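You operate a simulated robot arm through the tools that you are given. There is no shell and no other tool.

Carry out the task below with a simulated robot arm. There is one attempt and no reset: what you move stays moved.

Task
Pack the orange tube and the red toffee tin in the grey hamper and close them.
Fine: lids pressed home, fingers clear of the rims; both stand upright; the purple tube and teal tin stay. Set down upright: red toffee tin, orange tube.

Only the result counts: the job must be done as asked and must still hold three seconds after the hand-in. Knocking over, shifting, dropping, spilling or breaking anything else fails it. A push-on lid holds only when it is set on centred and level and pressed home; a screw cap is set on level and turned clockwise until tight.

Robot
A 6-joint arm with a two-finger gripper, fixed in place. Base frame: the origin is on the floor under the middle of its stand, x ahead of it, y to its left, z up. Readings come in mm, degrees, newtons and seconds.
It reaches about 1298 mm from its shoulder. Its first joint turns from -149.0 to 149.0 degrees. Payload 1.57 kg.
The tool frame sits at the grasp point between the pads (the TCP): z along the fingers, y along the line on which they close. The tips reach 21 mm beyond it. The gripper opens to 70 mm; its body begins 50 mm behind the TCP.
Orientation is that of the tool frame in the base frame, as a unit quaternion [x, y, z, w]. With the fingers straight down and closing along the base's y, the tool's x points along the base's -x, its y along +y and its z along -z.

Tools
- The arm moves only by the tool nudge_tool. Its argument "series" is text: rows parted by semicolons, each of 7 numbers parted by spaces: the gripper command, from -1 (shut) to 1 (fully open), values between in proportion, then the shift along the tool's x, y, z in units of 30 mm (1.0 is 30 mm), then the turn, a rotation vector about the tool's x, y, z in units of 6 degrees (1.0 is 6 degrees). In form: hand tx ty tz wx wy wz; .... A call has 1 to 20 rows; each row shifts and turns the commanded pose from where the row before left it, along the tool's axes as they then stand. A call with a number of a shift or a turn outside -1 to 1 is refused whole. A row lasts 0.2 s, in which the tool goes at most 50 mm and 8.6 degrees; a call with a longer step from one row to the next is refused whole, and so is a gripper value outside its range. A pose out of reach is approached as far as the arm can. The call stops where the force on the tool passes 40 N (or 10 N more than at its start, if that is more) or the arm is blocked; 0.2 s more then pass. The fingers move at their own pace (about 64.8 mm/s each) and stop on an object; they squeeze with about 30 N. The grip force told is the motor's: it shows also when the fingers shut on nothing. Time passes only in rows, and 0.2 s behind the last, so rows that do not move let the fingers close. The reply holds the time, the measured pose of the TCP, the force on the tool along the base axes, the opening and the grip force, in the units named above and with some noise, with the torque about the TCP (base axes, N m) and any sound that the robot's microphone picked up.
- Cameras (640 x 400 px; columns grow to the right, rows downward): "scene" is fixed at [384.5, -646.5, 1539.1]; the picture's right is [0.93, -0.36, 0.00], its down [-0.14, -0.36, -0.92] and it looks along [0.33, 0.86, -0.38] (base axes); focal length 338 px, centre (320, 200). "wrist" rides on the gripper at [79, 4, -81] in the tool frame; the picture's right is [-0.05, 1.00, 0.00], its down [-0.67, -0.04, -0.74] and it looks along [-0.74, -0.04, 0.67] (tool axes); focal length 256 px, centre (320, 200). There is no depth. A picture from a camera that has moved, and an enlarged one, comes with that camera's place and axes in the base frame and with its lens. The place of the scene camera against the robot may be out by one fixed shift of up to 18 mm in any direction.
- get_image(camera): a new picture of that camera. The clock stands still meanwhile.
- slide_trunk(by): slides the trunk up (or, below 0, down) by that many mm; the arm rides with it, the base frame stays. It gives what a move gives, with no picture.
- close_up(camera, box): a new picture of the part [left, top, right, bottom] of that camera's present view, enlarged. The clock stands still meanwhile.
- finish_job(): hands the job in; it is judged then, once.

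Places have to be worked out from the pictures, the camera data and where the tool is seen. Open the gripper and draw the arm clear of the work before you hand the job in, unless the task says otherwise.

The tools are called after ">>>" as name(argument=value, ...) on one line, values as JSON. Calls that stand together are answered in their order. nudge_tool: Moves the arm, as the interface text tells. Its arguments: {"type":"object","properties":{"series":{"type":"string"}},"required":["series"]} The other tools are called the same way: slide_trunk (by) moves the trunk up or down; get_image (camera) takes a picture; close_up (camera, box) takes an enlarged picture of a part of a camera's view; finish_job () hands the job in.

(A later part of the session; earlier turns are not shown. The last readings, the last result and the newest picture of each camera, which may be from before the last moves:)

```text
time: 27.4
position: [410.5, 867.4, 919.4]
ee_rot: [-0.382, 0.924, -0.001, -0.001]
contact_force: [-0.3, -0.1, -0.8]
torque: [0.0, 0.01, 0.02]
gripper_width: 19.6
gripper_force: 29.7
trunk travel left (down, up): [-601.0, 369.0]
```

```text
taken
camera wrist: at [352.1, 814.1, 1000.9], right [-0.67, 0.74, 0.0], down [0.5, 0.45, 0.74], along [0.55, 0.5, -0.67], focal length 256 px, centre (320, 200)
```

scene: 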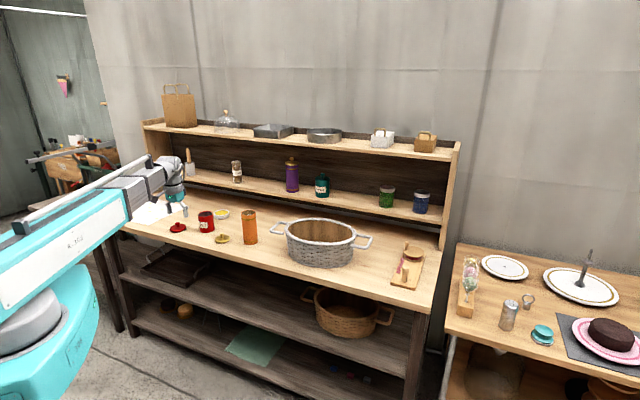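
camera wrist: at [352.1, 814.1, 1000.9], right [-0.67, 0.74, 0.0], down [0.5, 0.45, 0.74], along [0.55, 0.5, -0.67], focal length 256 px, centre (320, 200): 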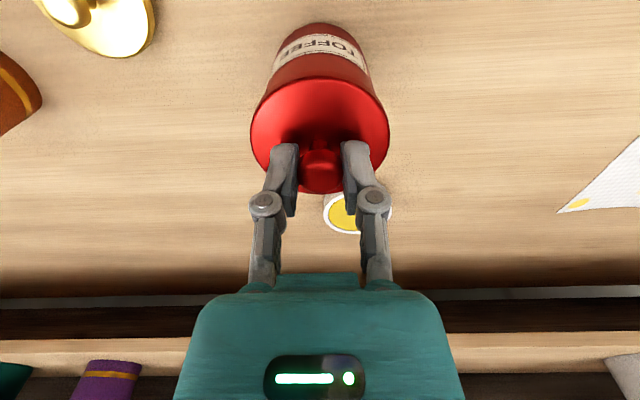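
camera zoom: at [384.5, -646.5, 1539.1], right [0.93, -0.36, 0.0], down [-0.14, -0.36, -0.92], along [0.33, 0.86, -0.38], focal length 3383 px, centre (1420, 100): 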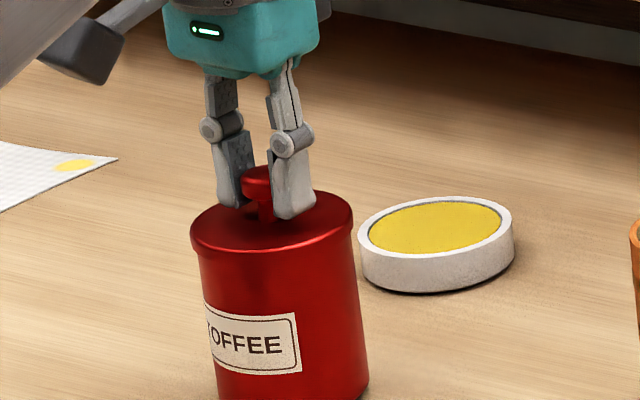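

The lid and tin appear to rise together. I lift another 6 mm and check for a gap beneath the tin.

>>> slide_trunk(by=6)

>>> close_up(camera="scene", box=[178, 195, 242, 235])

>>> close_up(camera="wrist", box=[224, 0, 416, 120])

```text
time: 28.0
position: [411.5, 867.8, 924.6]
ee_rot: [-0.382, 0.924, -0.001, 0.0]
contact_force: [0.3, -0.2, -1.2]
torque: [0.0, -0.01, 0.03]
gripper_width: 19.8
gripper_force: 30.3
trunk travel left (down, up): [-607.0, 363.0]
```

```text
10.00 times, centred on (210, 215) of scene
camera zoom: at [384.5, -646.5, 1539.1], right [0.93, -0.36, 0.0], down [-0.14, -0.36, -0.92], along [0.33, 0.86, -0.38], focal length 3383 px, centre (1420, 50)
```

zoom: 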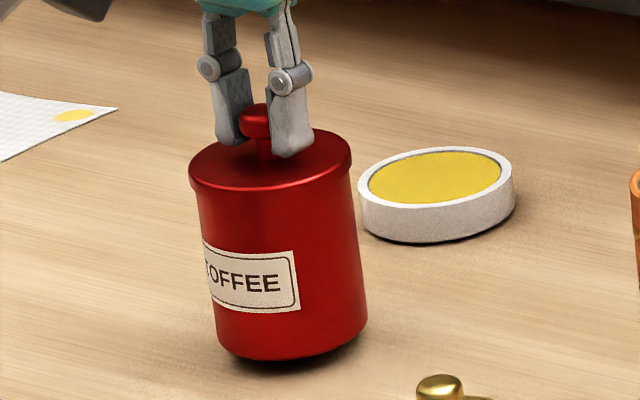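

```text
3.33 times, centred on (320, 60) of wrist
camera zoom: at [352.1, 814.1, 1006.9], right [-0.67, 0.74, 0.0], down [0.5, 0.45, 0.74], along [0.55, 0.5, -0.67], focal length 853 px, centre (320, 667)
```

zoom: 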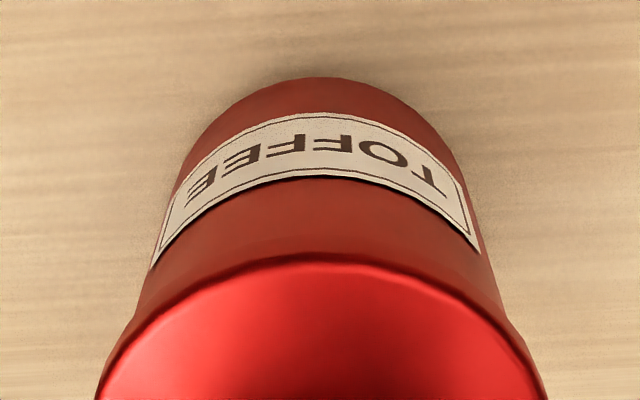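

The push-on lid holds and the tin hangs level from its knob, so I can carry it closed. I raise it well clear of the tube and hamper in gentle stages.

>>> slide_trunk(by=60)

>>> slide_trunk(by=116)

>>> nudge_tool(series="-1 0.1 -0.2 0 0 0 0; -1 0.15 -0.4 0 0 0 0; -1 0.15 -0.6 0 0 0 0; -1 0.15 -0.6 0 0 0 0; -1 0.15 -0.6 0 0 0 0; -1 0.15 -0.6 0 0 0 0; -1 0.15 -0.6 0 0 0 0; -1 0.15 -0.6 0 0 0 0; -1 0.15 -0.6 0 0 0 0; -1 0.15 -0.6 0 0 0 0; -1 0.15 -0.6 0 0 0 0; -1 0.15 -0.6 0 0 0 0; -1 0.1 -0.6 0 0 0 0; -1 0 -0.6 0 0 0 0; -1 0 -0.6 0 0 0 0; -1 0 -0.6 0 0 0 0; -1 0 -0.6 0 0 0 0; -1 0 -0.4 0 0 0 0; -1 0 -0.2 0 0 0 0; -1 0 0 0 0 0 0")

>>> get_image(camera="wrist")

>>> get_image(camera="scene")

```text
time: 29.0
position: [410.3, 867.6, 985.9]
ee_rot: [-0.381, 0.924, 0.0, 0.0]
contact_force: [0.2, -1.4, -0.7]
torque: [0.01, 0.01, 0.02]
gripper_width: 19.3
gripper_force: 30.1
trunk travel left (down, up): [-667.0, 303.0]
```

```text
time: 30.4
position: [410.9, 867.5, 1101.7]
ee_rot: [-0.382, 0.924, 0.0, 0.0]
contact_force: [0.0, 0.5, -1.2]
torque: [0.0, 0.0, -0.01]
gripper_width: 19.5
gripper_force: 29.6
trunk travel left (down, up): [-783.0, 187.0]
```

```text
time: 34.6
position: [588.1, 611.5, 1102.2]
ee_rot: [-0.381, 0.925, 0.0, 0.0]
contact_force: [-0.7, 0.1, -0.5]
torque: [0.0, -0.01, -0.02]
gripper_width: 19.6
gripper_force: 30.2
trunk travel left (down, up): [-783.0, 187.0]
```

```text
taken
camera wrist: at [529.5, 558.1, 1182.9], right [-0.67, 0.74, 0.0], down [0.5, 0.45, 0.74], along [0.55, 0.5, -0.67], focal length 256 px, centre (320, 200)
```

wrist: 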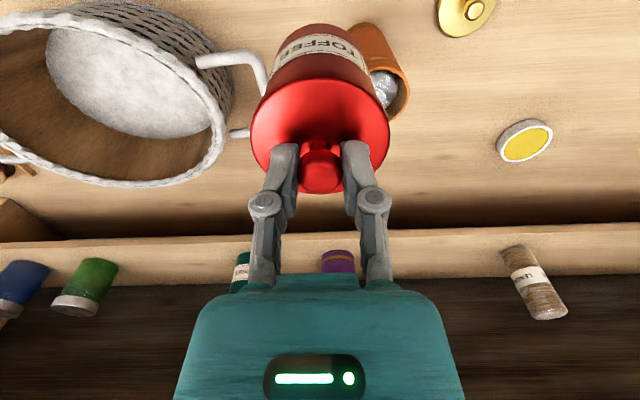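

```text
taken
```

scene: 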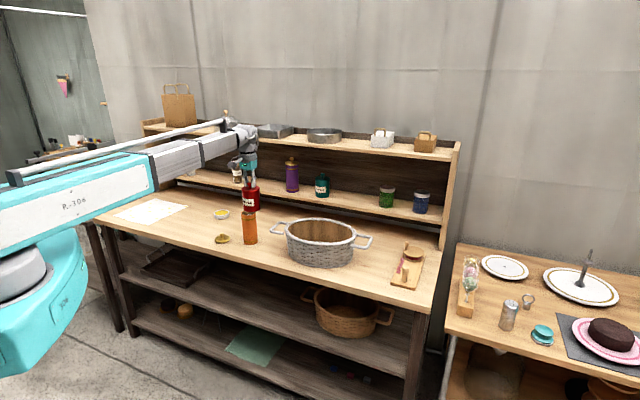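

Tin hangs steadily. The hamper interior is clear with a light floor. I move on gently toward a point above the hamper's middle.

>>> nudge_tool(series="-1 -0.05 -0.2 0 0 0 0; -1 -0.1 -0.4 0 0 0 0; -1 -0.18 -0.6 0 0 0 0; -1 -0.18 -0.6 0 0 0 0; -1 -0.18 -0.6 0 0 0 0; -1 -0.18 -0.6 0 0 0 0; -1 -0.18 -0.6 0 0 0 0; -1 -0.18 -0.6 0 0 0 0; -1 -0.18 -0.6 0 0 0 0; -1 -0.18 -0.6 0 0 0 0; -1 -0.18 -0.6 0 0 0 0; -1 -0.18 -0.6 0 0 0 0; -1 -0.18 -0.6 0 0 0 0; -1 -0.1 -0.6 0 0 0 0; -1 -0.05 -0.4 0 0 0 0; -1 0 -0.2 0 0 0 0; -1 0 0 0 0 0 0")

>>> get_image(camera="wrist")

>>> get_image(camera="scene")

```text
time: 38.2
position: [815.3, 480.7, 1101.0]
ee_rot: [-0.382, 0.924, 0.0, 0.0]
contact_force: [0.0, 0.5, -2.2]
torque: [-0.01, 0.02, -0.02]
gripper_width: 19.7
gripper_force: 29.8
trunk travel left (down, up): [-783.0, 187.0]
```

```text
taken
camera wrist: at [756.4, 427.9, 1182.9], right [-0.67, 0.74, 0.0], down [0.5, 0.45, 0.74], along [0.55, 0.5, -0.67], focal length 256 px, centre (320, 200)
```

wrist: 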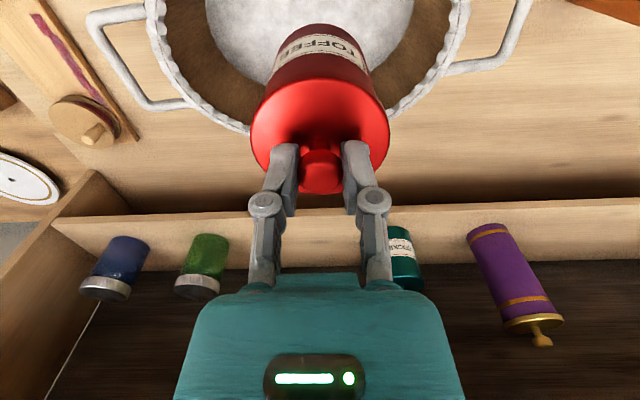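

```text
taken
```

scene: 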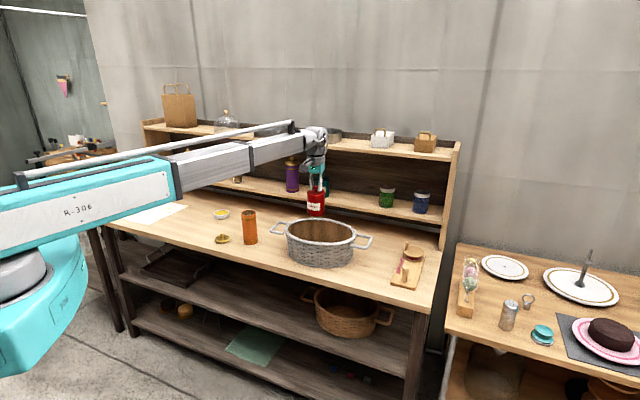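

The view shows the hamper centre about 12 mm to the right and 4 mm beyond the tool, with a floor roughly ±123 mm long. I shift so the tin hangs 55 mm right of the centre, leaving the left half for the tube.

>>> nudge_tool(series="-1 0 -0.2 0 0 0 0; -1 -0.05 -0.4 0 0 0 0; -1 -0.05 -0.5 0 0 0 0; -1 -0.04 -0.5 0 0 0 0; -1 0 -0.4 0 0 0 0; -1 0 -0.23 0 0 0 0; -1 0 0 0 0 0 0")

>>> get_image(camera="wrist")

>>> close_up(camera="scene", box=[256, 170, 384, 250])

```text
time: 39.9
position: [863.6, 437.5, 1102.2]
ee_rot: [-0.382, 0.924, 0.0, 0.0]
contact_force: [0.3, 0.4, -0.9]
torque: [-0.05, 0.01, 0.01]
gripper_width: 19.8
gripper_force: 29.6
trunk travel left (down, up): [-783.0, 187.0]
```

```text
taken
camera wrist: at [806.0, 384.0, 1182.8], right [-0.67, 0.74, 0.0], down [0.5, 0.45, 0.74], along [0.55, 0.5, -0.67], focal length 256 px, centre (320, 200)
```

wrist: 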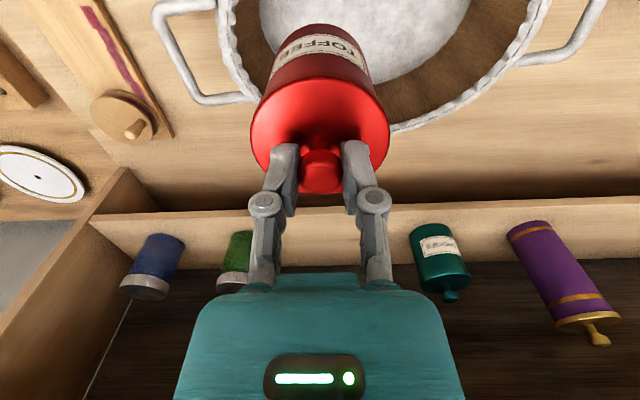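

```text
5.00 times, centred on (320, 210) of scene
camera zoom: at [384.5, -646.5, 1539.1], right [0.93, -0.36, 0.0], down [-0.14, -0.36, -0.92], along [0.33, 0.86, -0.38], focal length 1692 px, centre (320, 150)
```

zoom: 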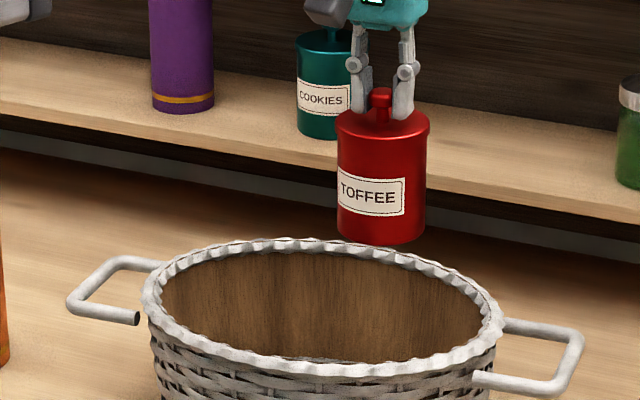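

The tin hangs about 53 mm right of the hamper centre with over 30 mm clearance to the rim on all sides. I lower it 110 mm and check.

>>> slide_trunk(by=-110)

>>> get_image(camera="wrist")

>>> close_up(camera="scene", box=[256, 190, 384, 270])

```text
time: 41.3
position: [865.1, 437.5, 991.6]
ee_rot: [-0.382, 0.924, 0.001, 0.0]
contact_force: [-0.3, -0.4, -0.6]
torque: [0.02, 0.0, -0.03]
gripper_width: 19.5
gripper_force: 30.0
trunk travel left (down, up): [-673.0, 297.0]
```

```text
taken
camera wrist: at [805.8, 384.0, 1072.9], right [-0.67, 0.74, 0.0], down [0.5, 0.45, 0.74], along [0.55, 0.5, -0.67], focal length 256 px, centre (320, 200)
```

wrist: 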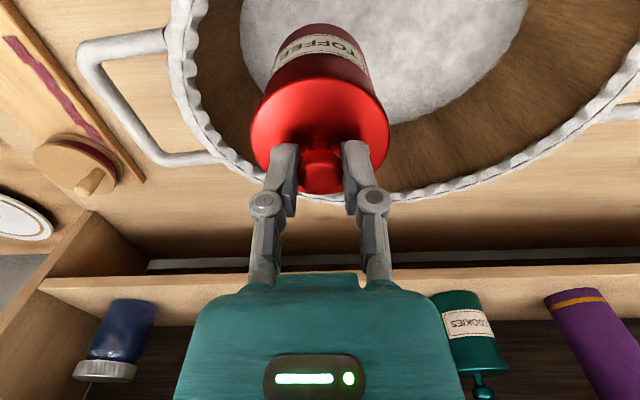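

```text
5.00 times, centred on (320, 230) of scene
camera zoom: at [384.5, -646.5, 1539.1], right [0.93, -0.36, 0.0], down [-0.14, -0.36, -0.92], along [0.33, 0.86, -0.38], focal length 1692 px, centre (320, 50)
```

zoom: 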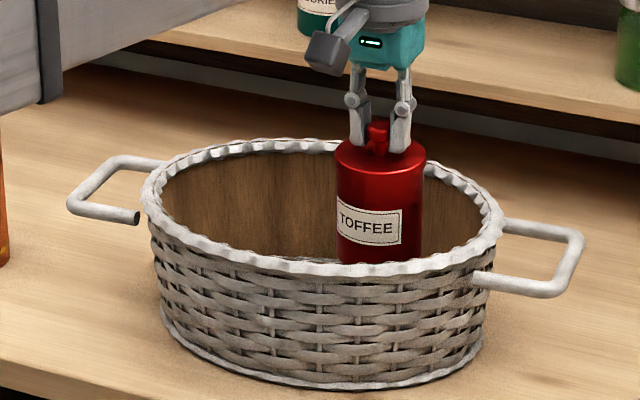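

Clear all round. I lower another 58 mm, close to the hamper floor.

>>> slide_trunk(by=-58)

>>> get_image(camera="wrist")

>>> close_up(camera="scene", box=[256, 190, 384, 270])

```text
time: 42.2
position: [864.0, 437.4, 934.1]
ee_rot: [-0.381, 0.924, 0.0, -0.001]
contact_force: [0.3, 0.3, -1.0]
torque: [0.0, -0.01, -0.01]
gripper_width: 19.8
gripper_force: 29.8
trunk travel left (down, up): [-615.0, 355.0]
```

```text
taken
camera wrist: at [805.7, 384.0, 1014.9], right [-0.67, 0.74, 0.0], down [0.5, 0.45, 0.74], along [0.55, 0.5, -0.67], focal length 256 px, centre (320, 200)
```

wrist: 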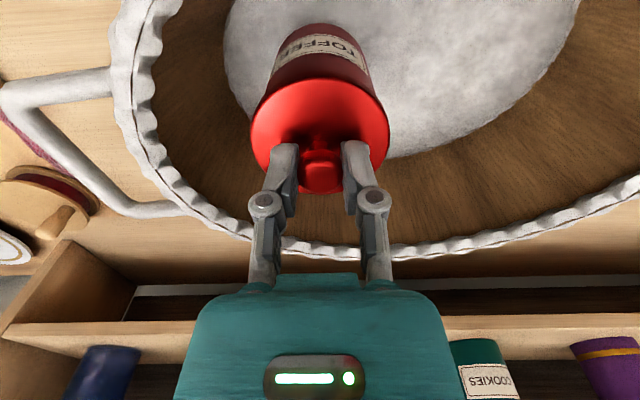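

```text
5.00 times, centred on (320, 230) of scene
camera zoom: at [384.5, -646.5, 1539.1], right [0.93, -0.36, 0.0], down [-0.14, -0.36, -0.92], along [0.33, 0.86, -0.38], focal length 1692 px, centre (320, 50)
```

zoom: 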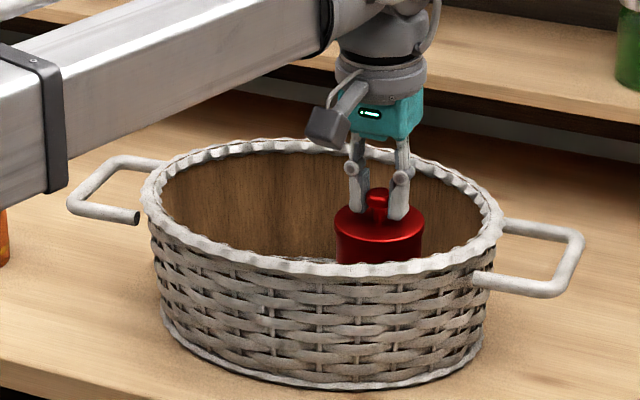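

Tin is just above the hamper floor. I go down in small steps, watching for contact.

>>> slide_trunk(by=-8)

>>> slide_trunk(by=-2)

>>> slide_trunk(by=-2)

```text
time: 42.8
position: [863.9, 438.9, 925.7]
ee_rot: [-0.382, 0.924, 0.0, 0.0]
contact_force: [0.1, 0.2, -1.2]
torque: [-0.02, 0.03, 0.01]
gripper_width: 19.4
gripper_force: 30.1
trunk travel left (down, up): [-607.0, 363.0]
```

```text
time: 43.3
position: [863.8, 437.9, 923.2]
ee_rot: [-0.382, 0.924, 0.0, 0.0]
contact_force: [0.0, -0.1, 1.7]
torque: [0.03, -0.05, 0.0]
gripper_width: 19.5
gripper_force: 30.4
trunk travel left (down, up): [-605.0, 365.0]
```

```text
time: 43.9
position: [863.7, 437.8, 923.6]
ee_rot: [-0.382, 0.924, 0.001, 0.002]
contact_force: [5.8, 3.2, 22.2]
torque: [0.11, -0.22, -0.01]
gripper_width: 19.5
gripper_force: 30.7
trunk travel left (down, up): [-603.0, 367.0]
```

The tin stands on the hamper floor (22 N). I relieve the pressure by 1.7 mm, then open the fingers partway to let go of the knob.

>>> slide_trunk(by=1.7)

>>> nudge_tool(series="-0.3 0 0 0 0 0 0; 0 0 0 0 0 0 0; 0.3 0 0 0 0 0 0; 0.3 0 0 0 0 0 0; 0.3 0 0 0 0 0 0")

>>> get_image(camera="wrist")

>>> close_up(camera="scene", box=[256, 190, 384, 270])

```text
time: 44.4
position: [863.0, 436.9, 924.8]
ee_rot: [-0.382, 0.924, 0.001, 0.0]
contact_force: [1.6, 0.4, 6.6]
torque: [0.09, -0.06, 0.02]
gripper_width: 19.5
gripper_force: 30.0
trunk travel left (down, up): [-605.0, 365.0]
```

```text
time: 45.6
position: [864.0, 437.9, 924.2]
ee_rot: [-0.381, 0.924, 0.0, 0.0]
contact_force: [1.0, -0.1, 0.4]
torque: [0.01, 0.01, -0.02]
gripper_width: 45.3
gripper_force: 0.0
trunk travel left (down, up): [-605.0, 365.0]
```

```text
taken
camera wrist: at [805.8, 384.0, 1004.6], right [-0.67, 0.74, 0.0], down [0.5, 0.45, 0.74], along [0.55, 0.5, -0.67], focal length 256 px, centre (320, 200)
```

wrist: 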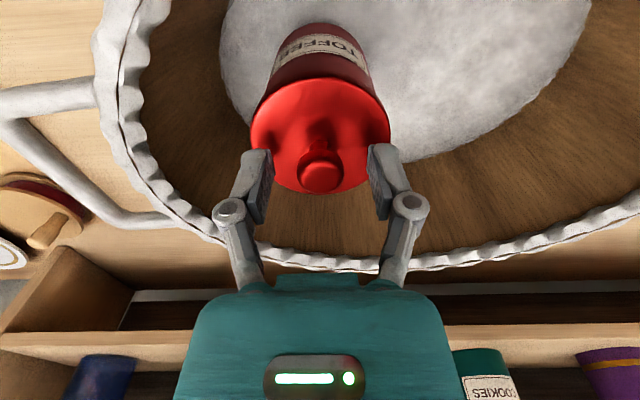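

```text
5.00 times, centred on (320, 230) of scene
camera zoom: at [384.5, -646.5, 1539.1], right [0.93, -0.36, 0.0], down [-0.14, -0.36, -0.92], along [0.33, 0.86, -0.38], focal length 1692 px, centre (320, 50)
```

zoom: 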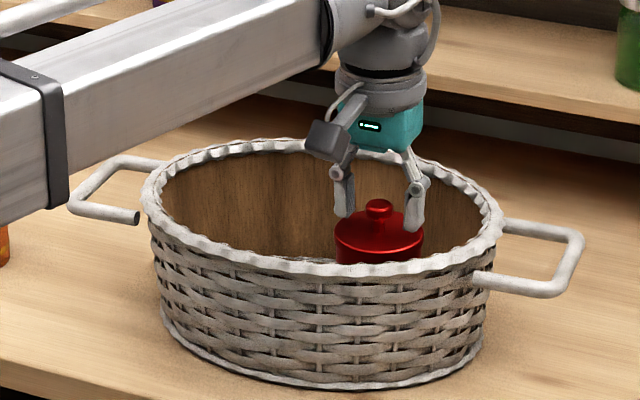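

The tin stands upright in the hamper and the fingers are clear of the knob. I rise straight up.

>>> slide_trunk(by=30)

>>> slide_trunk(by=100)

>>> get_image(camera="wrist")

>>> get_image(camera="scene")

```text
time: 46.3
position: [865.1, 437.3, 952.5]
ee_rot: [-0.382, 0.924, 0.001, 0.0]
contact_force: [0.4, 0.7, -0.4]
torque: [-0.01, 0.01, 0.0]
gripper_width: 45.5
gripper_force: 0.2
trunk travel left (down, up): [-635.0, 335.0]
```

```text
time: 47.6
position: [864.7, 437.9, 1052.0]
ee_rot: [-0.382, 0.924, 0.0, 0.0]
contact_force: [-0.5, -0.6, -0.7]
torque: [-0.01, -0.03, -0.02]
gripper_width: 45.7
gripper_force: 0.1
trunk travel left (down, up): [-735.0, 235.0]
```

```text
taken
camera wrist: at [805.9, 384.1, 1134.5], right [-0.67, 0.74, 0.0], down [0.5, 0.45, 0.74], along [0.55, 0.5, -0.67], focal length 256 px, centre (320, 200)
```

wrist: 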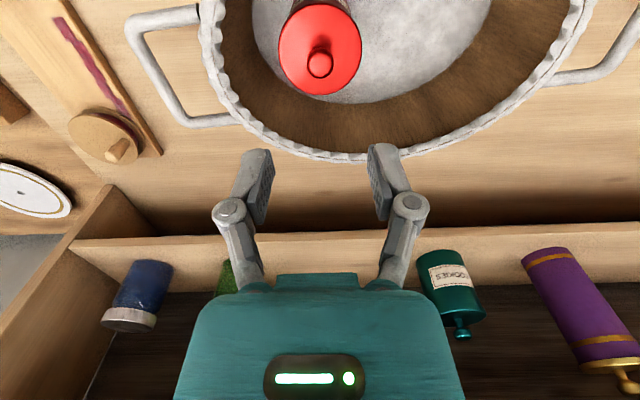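

```text
taken
```

scene: 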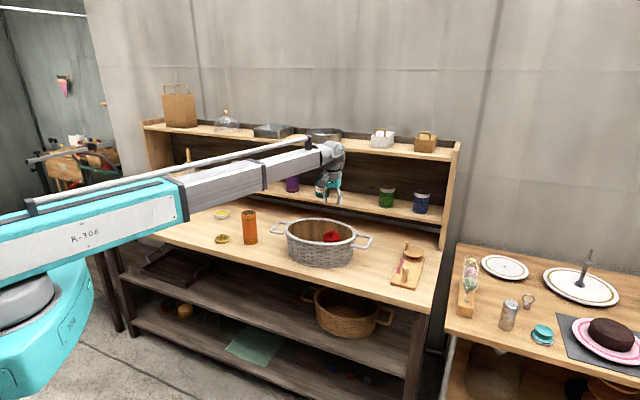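

Tin packed. I now move back along the bench, well above the tube, to the gold lid near (462, 731).

>>> nudge_tool(series="0.3 0.151 0.965 0 0 0 0; 0.6 0.151 0.965 0 0 0 0; 1 0.151 0.965 0 0 0 0; 1 0.151 0.965 0 0 0 0; 1 0.151 0.965 0 0 0 0; 1 0.151 0.965 0 0 0 0; 1 0.151 0.965 0 0 0 0; 1 0.151 0.965 0 0 0 0; 1 0.151 0.965 0 0 0 0; 1 0.151 0.965 0 0 0 0; 1 0.151 0.965 0 0 0 0; 1 0.151 0.965 0 0 0 0; 1 0.151 0.965 0 0 0 0; 1 0.151 0.965 0 0 0 0; 1 0.151 0.965 0 0 0 0; 1 0.151 0.965 0 0 0 0; 1 0.151 0.965 0 0 0 0; 1 0 0 0 0 0 0")

>>> get_image(camera="wrist")

>>> close_up(camera="wrist", box=[240, 0, 400, 100])

```text
time: 51.5
position: [461.8, 733.9, 1053.1]
ee_rot: [-0.382, 0.924, 0.0, 0.0]
contact_force: [-0.5, 1.3, 0.9]
torque: [0.01, -0.06, -0.01]
gripper_width: 69.9
gripper_force: 0.0
trunk travel left (down, up): [-735.0, 235.0]
```

```text
taken
camera wrist: at [404.4, 678.7, 1134.7], right [-0.67, 0.74, 0.0], down [0.5, 0.45, 0.74], along [0.55, 0.5, -0.67], focal length 256 px, centre (320, 200)
```

wrist: 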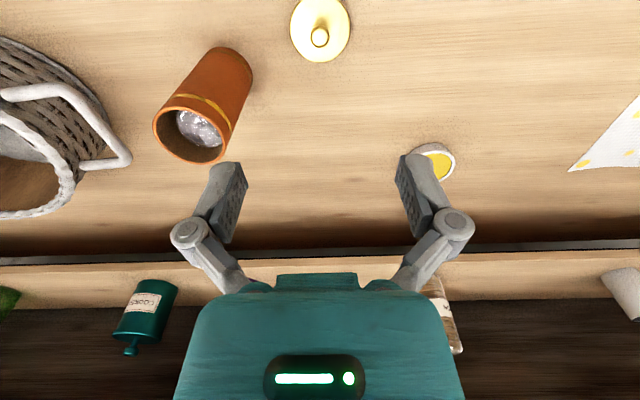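

```text
4.00 times, centred on (320, 50) of wrist
camera zoom: at [404.4, 678.7, 1134.7], right [-0.67, 0.74, 0.0], down [0.5, 0.45, 0.74], along [0.55, 0.5, -0.67], focal length 1024 px, centre (320, 800)
```

zoom: 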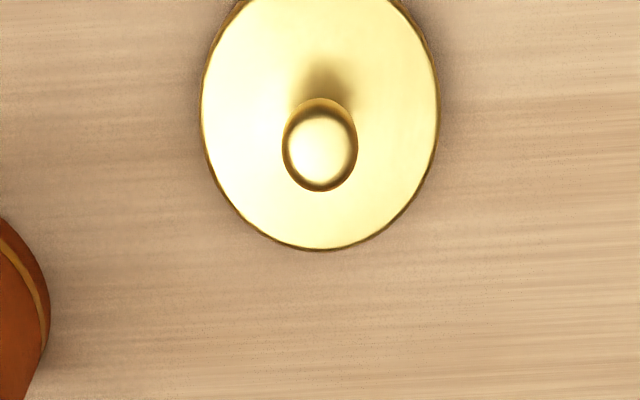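

The gold lid is centred laterally and 4.4 mm forward of the tool. I correct and lower 155 mm, with the tube staying over 90 mm to the side.

>>> nudge_tool(series="1 -0.146 -0.008 0 0 0 0; 1 0 0 0 0 0 0")

>>> slide_trunk(by=-155)

>>> get_image(camera="wrist")

>>> close_up(camera="wrist", box=[240, 40, 400, 140])

```text
time: 52.0
position: [465.2, 735.3, 1052.1]
ee_rot: [-0.382, 0.924, 0.0, 0.0]
contact_force: [-0.1, 0.3, -0.9]
torque: [0.01, 0.0, -0.02]
gripper_width: 69.9
gripper_force: 0.1
trunk travel left (down, up): [-735.0, 235.0]
```

```text
time: 53.8
position: [465.8, 735.2, 897.6]
ee_rot: [-0.382, 0.924, 0.0, 0.0]
contact_force: [0.6, 0.0, -0.4]
torque: [0.01, 0.01, 0.01]
gripper_width: 70.2
gripper_force: 0.0
trunk travel left (down, up): [-580.0, 390.0]
```

```text
taken
camera wrist: at [407.9, 681.2, 979.8], right [-0.67, 0.74, 0.0], down [0.5, 0.45, 0.74], along [0.55, 0.5, -0.67], focal length 256 px, centre (320, 200)
```

wrist: 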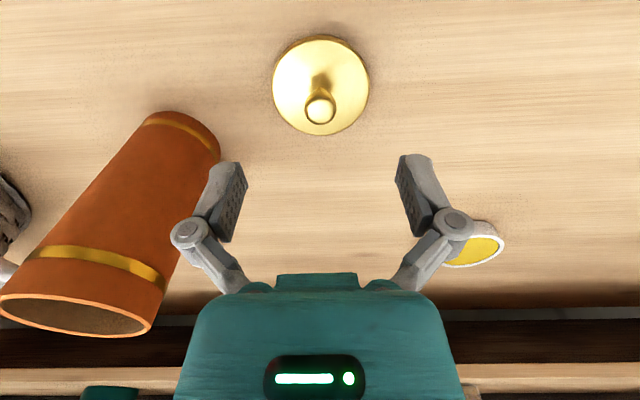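

```text
4.00 times, centred on (320, 90) of wrist
camera zoom: at [407.9, 681.2, 979.8], right [-0.67, 0.74, 0.0], down [0.5, 0.45, 0.74], along [0.55, 0.5, -0.67], focal length 1024 px, centre (320, 640)
```

zoom: 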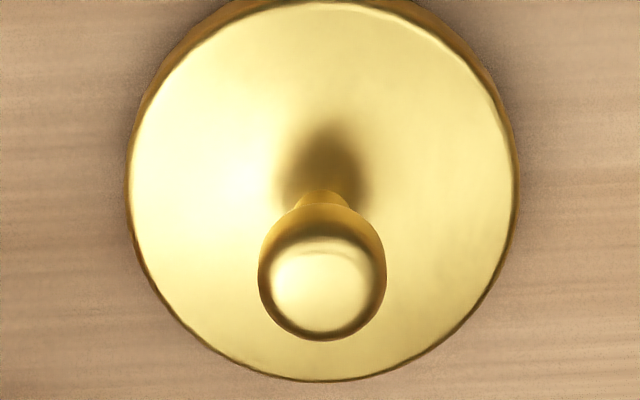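

Aligned within 1 mm, and the gold knob has the same height as the red one. I lower 56 mm and close on it.

>>> slide_trunk(by=-56)

>>> close_up(camera="wrist", box=[224, 60, 416, 180])

>>> nudge_tool(series="-1 0 0 0 0 0 0; -1 0 0 0 0 0 0; -1 0 0 0 0 0 0; -1 0 0 0 0 0 0; -1 0 0 0 0 0 0; -1 0 0 0 0 0 0")

>>> close_up(camera="wrist", box=[224, 60, 416, 180])

```text
time: 54.8
position: [466.6, 734.5, 842.0]
ee_rot: [-0.382, 0.924, -0.001, -0.001]
contact_force: [-0.4, 0.2, 0.5]
torque: [0.0, 0.0, -0.02]
gripper_width: 69.8
gripper_force: 0.1
trunk travel left (down, up): [-524.0, 446.0]
```

```text
3.33 times, centred on (320, 120) of wrist
camera zoom: at [407.9, 681.2, 923.7], right [-0.67, 0.74, 0.0], down [0.5, 0.45, 0.74], along [0.55, 0.5, -0.67], focal length 853 px, centre (320, 467)
```

zoom: 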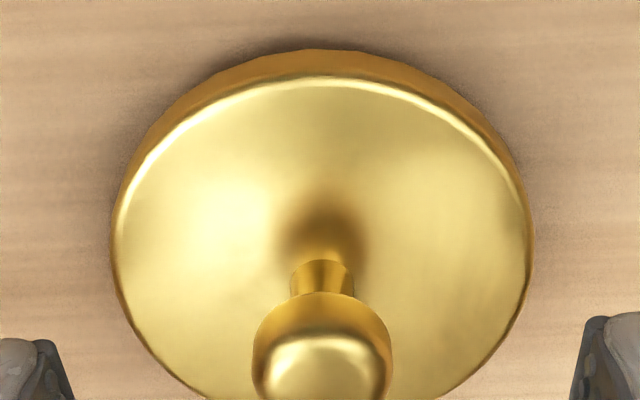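

```text
time: 56.2
position: [465.7, 734.7, 842.6]
ee_rot: [-0.382, 0.924, 0.0, 0.0]
contact_force: [0.2, 0.5, 3.6]
torque: [-0.01, -0.02, 0.02]
gripper_width: 17.5
gripper_force: 30.1
trunk travel left (down, up): [-524.0, 446.0]
```

```text
3.33 times, centred on (320, 120) of wrist
camera zoom: at [407.8, 681.1, 923.9], right [-0.67, 0.74, 0.0], down [0.5, 0.45, 0.75], along [0.55, 0.5, -0.67], focal length 853 px, centre (320, 467)
```

zoom: 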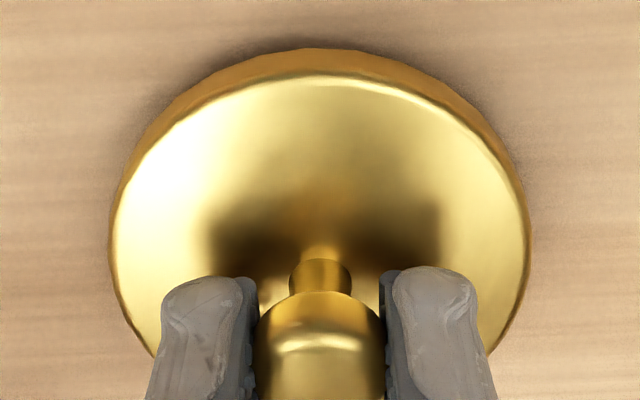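

Gold lid gripped at 17.5 mm. I lift 15 mm to check it hangs level, then raise it well above the tube.

>>> slide_trunk(by=15)

>>> close_up(camera="scene", box=[190, 195, 270, 245])

>>> slide_trunk(by=206)

>>> nudge_tool(series="-1 -0.218 -0.782 0 0 0 0; -1 -0.218 -0.782 0 0 0 0; -1 -0.218 -0.782 0 0 0 0; -1 -0.218 -0.782 0 0 0 0; -1 -0.218 -0.782 0 0 0 0; -1 0 0 0 0 0 0")

>>> get_image(camera="wrist")

>>> close_up(camera="wrist", box=[224, 0, 416, 120])

```text
time: 56.8
position: [466.7, 734.8, 857.2]
ee_rot: [-0.382, 0.924, 0.0, 0.0]
contact_force: [0.5, 0.5, 0.6]
torque: [0.0, 0.0, 0.0]
gripper_width: 17.4
gripper_force: 30.0
trunk travel left (down, up): [-539.0, 431.0]
```

```text
8.00 times, centred on (230, 220) of scene
camera zoom: at [384.5, -646.5, 1539.1], right [0.93, -0.36, 0.0], down [-0.14, -0.36, -0.92], along [0.33, 0.86, -0.38], focal length 2706 px, centre (1040, 40)
```

zoom: 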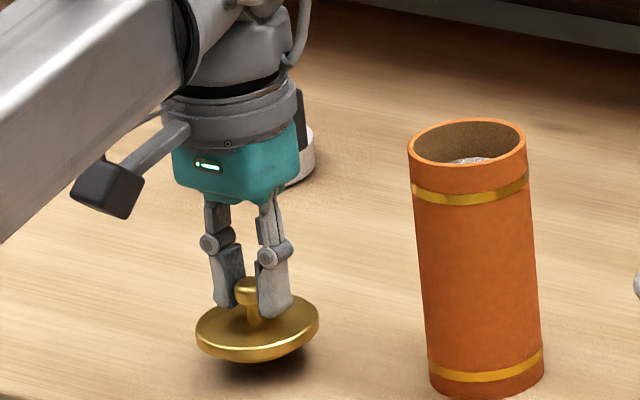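

```text
time: 59.1
position: [466.3, 735.0, 1061.7]
ee_rot: [-0.381, 0.924, 0.001, 0.0]
contact_force: [-0.1, 0.7, -0.8]
torque: [0.01, 0.0, 0.02]
gripper_width: 17.5
gripper_force: 30.1
trunk travel left (down, up): [-745.0, 225.0]
```

```text
time: 60.5
position: [572.6, 674.3, 1062.6]
ee_rot: [-0.382, 0.924, 0.0, -0.001]
contact_force: [-0.1, -0.4, 0.2]
torque: [0.01, 0.03, 0.0]
gripper_width: 17.5
gripper_force: 30.1
trunk travel left (down, up): [-745.0, 225.0]
```

```text
taken
camera wrist: at [514.8, 620.8, 1144.7], right [-0.67, 0.74, 0.0], down [0.5, 0.45, 0.74], along [0.55, 0.5, -0.67], focal length 256 px, centre (320, 200)
```

wrist: 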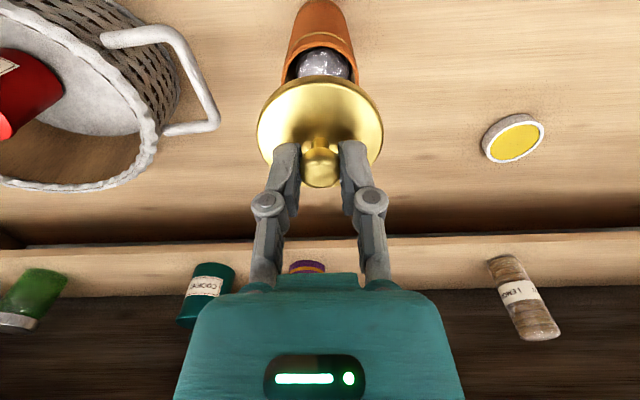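

```text
3.33 times, centred on (320, 60) of wrist
camera zoom: at [514.8, 620.8, 1144.7], right [-0.67, 0.74, 0.0], down [0.5, 0.45, 0.74], along [0.55, 0.5, -0.67], focal length 853 px, centre (320, 667)
```

zoom: 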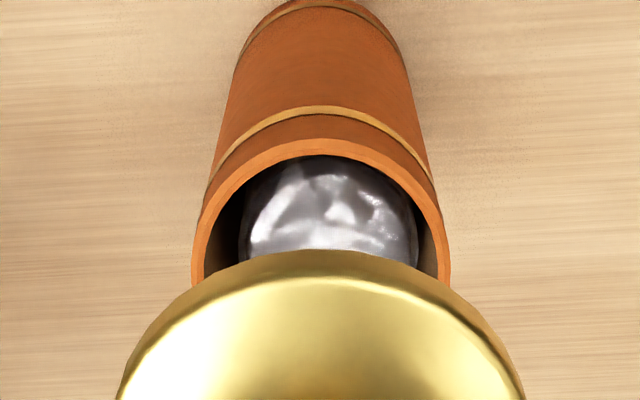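

The tube's centre is about 11 mm forward of the lid, laterally aligned, rim near z≈938. I correct and lower to about 25 mm above contact.

>>> nudge_tool(series="-1 -0.366 -0.019 0 0 0 0; -1 0 0 0 0 0 0")

>>> slide_trunk(by=-60)

>>> close_up(camera="wrist", box=[224, 20, 416, 140])

>>> close_up(camera="scene", box=[218, 190, 282, 230])

```text
time: 61.1
position: [580.3, 681.8, 1062.9]
ee_rot: [-0.381, 0.925, 0.001, 0.001]
contact_force: [0.9, 0.4, -0.3]
torque: [0.0, -0.02, 0.02]
gripper_width: 17.4
gripper_force: 29.8
trunk travel left (down, up): [-745.0, 225.0]
```

```text
time: 62.1
position: [580.8, 682.2, 1002.3]
ee_rot: [-0.381, 0.924, 0.0, 0.001]
contact_force: [0.5, -0.4, -0.1]
torque: [-0.01, 0.03, -0.01]
gripper_width: 17.6
gripper_force: 29.9
trunk travel left (down, up): [-685.0, 285.0]
```

```text
3.33 times, centred on (320, 80) of wrist
camera zoom: at [522.6, 628.6, 1084.7], right [-0.67, 0.74, 0.0], down [0.5, 0.45, 0.74], along [0.55, 0.5, -0.67], focal length 853 px, centre (320, 600)
```

zoom: 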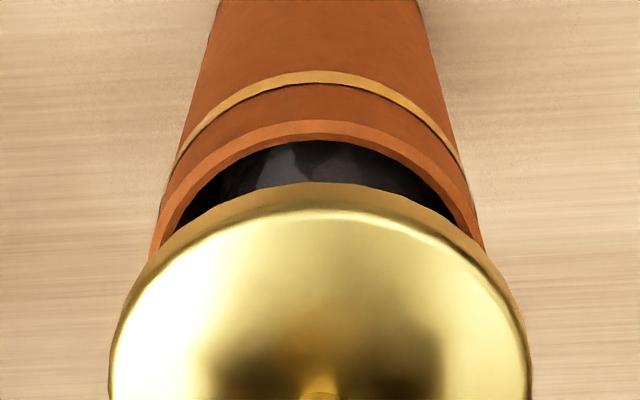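

```text
10.00 times, centred on (250, 210) of scene
camera zoom: at [384.5, -646.5, 1539.1], right [0.93, -0.36, 0.0], down [-0.14, -0.36, -0.92], along [0.33, 0.86, -0.38], focal length 3383 px, centre (1020, 100)
```

zoom: 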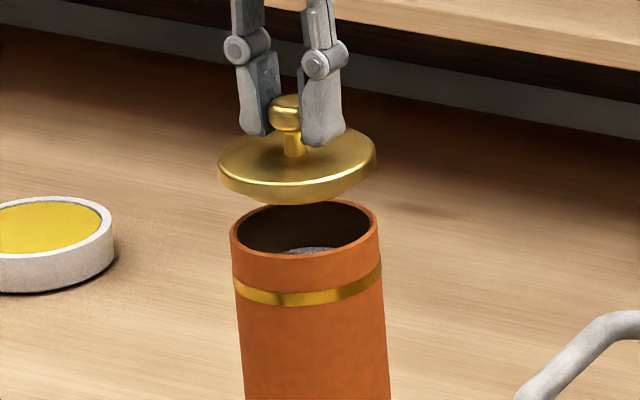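

Alignment is within about 1 mm; both views suggest nudging the lid 0.7 mm forward and 0.5 mm right. I do that and lower 14 mm.

>>> nudge_tool(series="-1 -0.022 -0.018 0 0 0 0; -1 0 0 0 0 0 0")

>>> slide_trunk(by=-16)

>>> close_up(camera="wrist", box=[224, 20, 416, 140])

>>> close_up(camera="scene", box=[226, 190, 274, 220])

```text
time: 62.7
position: [581.4, 681.9, 1003.0]
ee_rot: [-0.382, 0.924, 0.001, -0.001]
contact_force: [-0.1, 0.1, 0.6]
torque: [0.04, -0.01, 0.01]
gripper_width: 17.4
gripper_force: 29.5
trunk travel left (down, up): [-685.0, 285.0]
```

```text
time: 63.3
position: [580.9, 681.3, 987.1]
ee_rot: [-0.383, 0.924, 0.0, 0.0]
contact_force: [-0.2, -0.2, -0.2]
torque: [-0.01, 0.0, -0.02]
gripper_width: 17.1
gripper_force: 30.3
trunk travel left (down, up): [-669.0, 301.0]
```

```text
3.33 times, centred on (320, 80) of wrist
camera zoom: at [523.1, 628.9, 1068.7], right [-0.67, 0.74, 0.0], down [0.5, 0.45, 0.74], along [0.55, 0.5, -0.67], focal length 853 px, centre (320, 600)
```

zoom: 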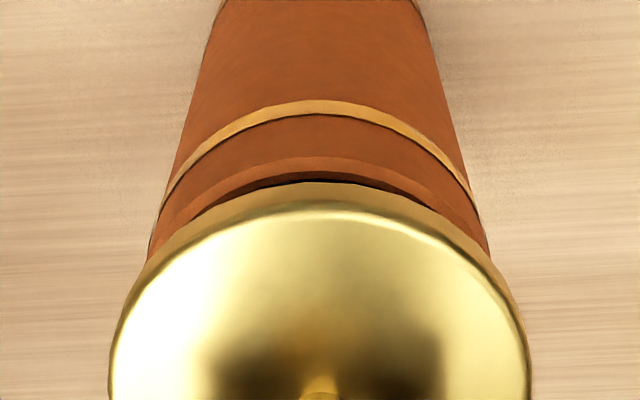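

```text
13.33 times, centred on (250, 205) of scene
camera zoom: at [384.5, -646.5, 1539.1], right [0.93, -0.36, 0.0], down [-0.14, -0.36, -0.92], along [0.33, 0.86, -0.38], focal length 4511 px, centre (1253, 133)
```

zoom: 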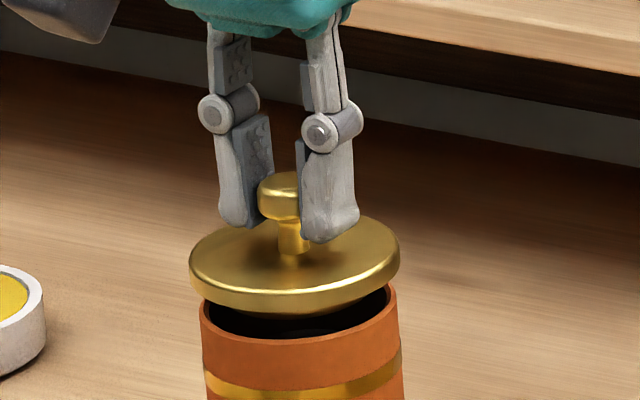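

Centred in both views with a gap of about 7 mm. I lower 5 mm, then 1–2 mm steps.

>>> slide_trunk(by=-5)

>>> close_up(camera="scene", box=[226, 190, 274, 220])

>>> close_up(camera="wrist", box=[224, 20, 416, 140])

```text
time: 63.8
position: [582.2, 682.9, 981.7]
ee_rot: [-0.382, 0.924, 0.001, 0.0]
contact_force: [0.8, 0.4, 0.1]
torque: [-0.01, 0.01, 0.01]
gripper_width: 17.3
gripper_force: 29.8
trunk travel left (down, up): [-664.0, 306.0]
```

```text
13.33 times, centred on (250, 205) of scene
camera zoom: at [384.5, -646.5, 1539.1], right [0.93, -0.36, 0.0], down [-0.14, -0.36, -0.92], along [0.33, 0.86, -0.38], focal length 4511 px, centre (1253, 133)
```

zoom: 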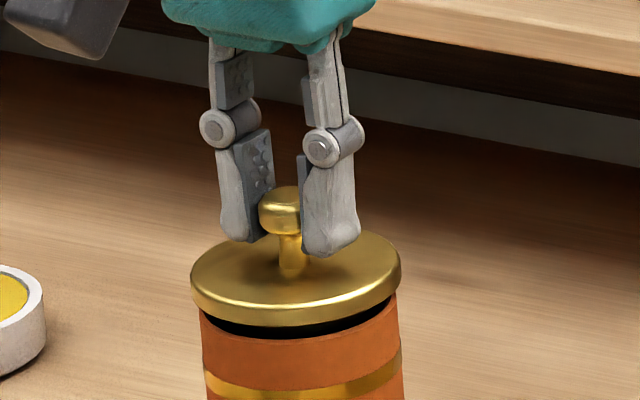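

```text
3.33 times, centred on (320, 80) of wrist
camera zoom: at [523.1, 628.9, 1063.7], right [-0.67, 0.74, 0.0], down [0.5, 0.45, 0.74], along [0.55, 0.5, -0.67], focal length 853 px, centre (320, 600)
```

zoom: 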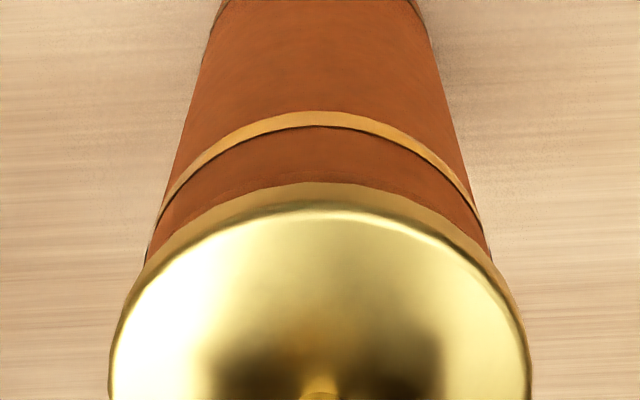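

Gap about 3–4 mm, level and centred. I continue down in small steps.

>>> slide_trunk(by=-2)

>>> slide_trunk(by=-1)

>>> slide_trunk(by=-1)

>>> close_up(camera="scene", box=[226, 190, 274, 220])

```text
time: 64.3
position: [581.7, 681.8, 980.2]
ee_rot: [-0.381, 0.924, 0.0, 0.0]
contact_force: [0.3, 1.0, 0.2]
torque: [-0.02, 0.01, 0.02]
gripper_width: 17.5
gripper_force: 30.2
trunk travel left (down, up): [-662.0, 308.0]
```

```text
time: 64.9
position: [581.2, 682.7, 979.5]
ee_rot: [-0.382, 0.924, 0.001, -0.001]
contact_force: [-0.2, 0.1, 0.5]
torque: [0.01, 0.01, 0.0]
gripper_width: 17.4
gripper_force: 29.4
trunk travel left (down, up): [-661.0, 309.0]
```

```text
time: 65.4
position: [581.0, 681.8, 976.9]
ee_rot: [-0.382, 0.924, 0.0, 0.0]
contact_force: [0.2, 0.3, 0.5]
torque: [0.02, -0.04, 0.01]
gripper_width: 17.4
gripper_force: 30.2
trunk travel left (down, up): [-660.0, 310.0]
```

```text
13.33 times, centred on (250, 205) of scene
camera zoom: at [384.5, -646.5, 1539.1], right [0.93, -0.36, 0.0], down [-0.14, -0.36, -0.92], along [0.33, 0.86, -0.38], focal length 4511 px, centre (1253, 133)
```

zoom: 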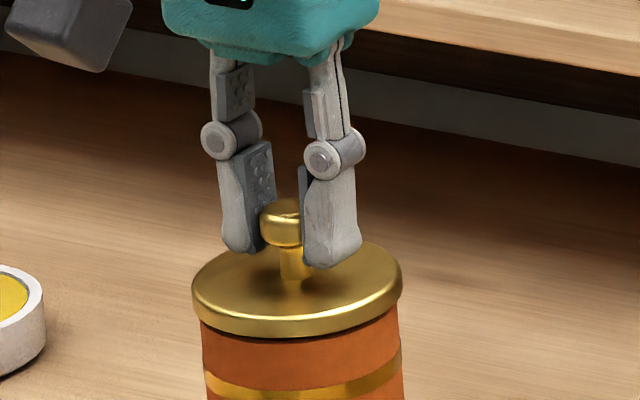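

Nearly touching the rim, with no force yet. I keep pressing in 1 mm steps.

>>> slide_trunk(by=-1)

>>> slide_trunk(by=-1)

>>> slide_trunk(by=-1)

```text
time: 65.9
position: [582.5, 681.4, 976.5]
ee_rot: [-0.382, 0.924, -0.001, 0.0]
contact_force: [0.5, -0.2, -1.0]
torque: [0.02, 0.02, 0.03]
gripper_width: 17.3
gripper_force: 30.2
trunk travel left (down, up): [-659.0, 311.0]
```

```text
time: 66.4
position: [581.1, 682.4, 977.0]
ee_rot: [-0.382, 0.924, 0.0, 0.0]
contact_force: [-0.6, -0.3, -0.6]
torque: [-0.01, 0.0, 0.03]
gripper_width: 17.4
gripper_force: 30.1
trunk travel left (down, up): [-658.0, 312.0]
```

```text
time: 66.9
position: [582.2, 682.8, 976.7]
ee_rot: [-0.381, 0.924, 0.0, 0.0]
contact_force: [-0.5, -1.3, 4.0]
torque: [-0.05, 0.02, -0.01]
gripper_width: 17.3
gripper_force: 30.1
trunk travel left (down, up): [-657.0, 313.0]
heard: snap
```

Another snap: the gold lid seats. I press two more millimetres to make sure it is home.

>>> slide_trunk(by=-1)

>>> slide_trunk(by=-1)

>>> close_up(camera="scene", box=[226, 190, 274, 220])

```text
time: 67.4
position: [580.7, 682.1, 975.0]
ee_rot: [-0.382, 0.924, 0.001, 0.001]
contact_force: [1.5, 0.8, 14.4]
torque: [0.05, -0.03, 0.01]
gripper_width: 17.5
gripper_force: 30.0
trunk travel left (down, up): [-656.0, 314.0]
```

```text
time: 67.9
position: [580.8, 681.5, 975.6]
ee_rot: [-0.382, 0.924, 0.001, 0.0]
contact_force: [2.2, 2.1, 25.3]
torque: [0.11, -0.16, -0.02]
gripper_width: 17.5
gripper_force: 30.1
trunk travel left (down, up): [-655.0, 315.0]
```

```text
13.33 times, centred on (250, 205) of scene
camera zoom: at [384.5, -646.5, 1539.1], right [0.93, -0.36, 0.0], down [-0.14, -0.36, -0.92], along [0.33, 0.86, -0.38], focal length 4511 px, centre (1253, 133)
```

zoom: 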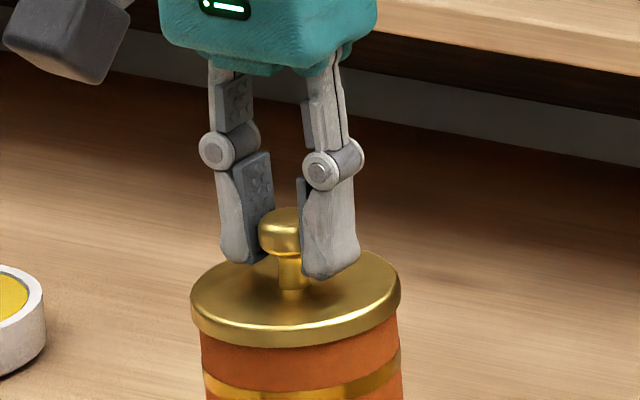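

Firmly home at 25 N. I back off and lift in small steps to test whether the lid carries the tube.

>>> slide_trunk(by=2)

>>> slide_trunk(by=2)

>>> slide_trunk(by=2)

>>> slide_trunk(by=3)

>>> close_up(camera="scene", box=[202, 190, 298, 250])

>>> get_image(camera="wrist")

```text
time: 68.4
position: [581.9, 681.8, 975.0]
ee_rot: [-0.382, 0.924, -0.001, 0.001]
contact_force: [0.1, -1.5, 4.3]
torque: [-0.07, 0.06, 0.0]
gripper_width: 17.3
gripper_force: 29.9
trunk travel left (down, up): [-657.0, 313.0]
```

```text
time: 69.0
position: [581.2, 681.8, 976.7]
ee_rot: [-0.382, 0.924, 0.0, 0.0]
contact_force: [0.1, 0.4, -1.2]
torque: [0.0, 0.01, 0.02]
gripper_width: 17.3
gripper_force: 30.4
trunk travel left (down, up): [-659.0, 311.0]
```

```text
time: 69.5
position: [582.1, 683.0, 979.7]
ee_rot: [-0.381, 0.924, 0.0, 0.0]
contact_force: [0.6, -0.6, -1.6]
torque: [-0.02, 0.03, -0.03]
gripper_width: 17.2
gripper_force: 29.7
trunk travel left (down, up): [-661.0, 309.0]
```

```text
time: 70.0
position: [581.5, 682.7, 983.1]
ee_rot: [-0.382, 0.924, 0.0, 0.0]
contact_force: [-1.4, 1.0, -3.0]
torque: [0.0, 0.0, 0.02]
gripper_width: 17.1
gripper_force: 30.5
trunk travel left (down, up): [-664.0, 306.0]
```

```text
6.67 times, centred on (250, 220) of scene
camera zoom: at [384.5, -646.5, 1539.1], right [0.93, -0.36, 0.0], down [-0.14, -0.36, -0.92], along [0.33, 0.86, -0.38], focal length 2255 px, centre (787, 67)
```

zoom: 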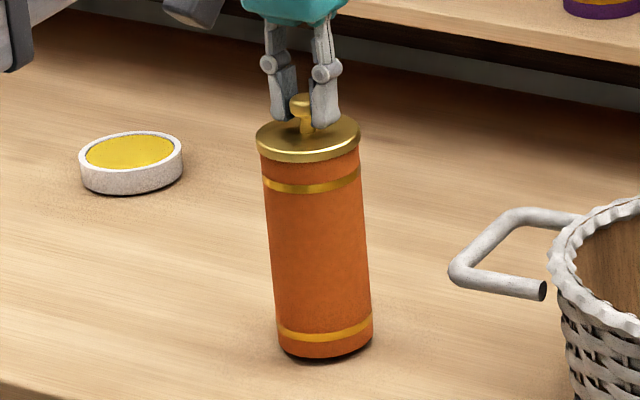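

```text
taken
camera wrist: at [523.3, 629.1, 1063.5], right [-0.67, 0.74, 0.0], down [0.5, 0.45, 0.74], along [0.55, 0.5, -0.67], focal length 256 px, centre (320, 200)
```

wrist: 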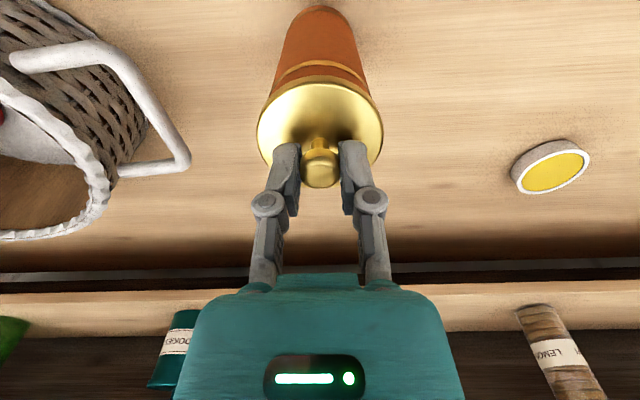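

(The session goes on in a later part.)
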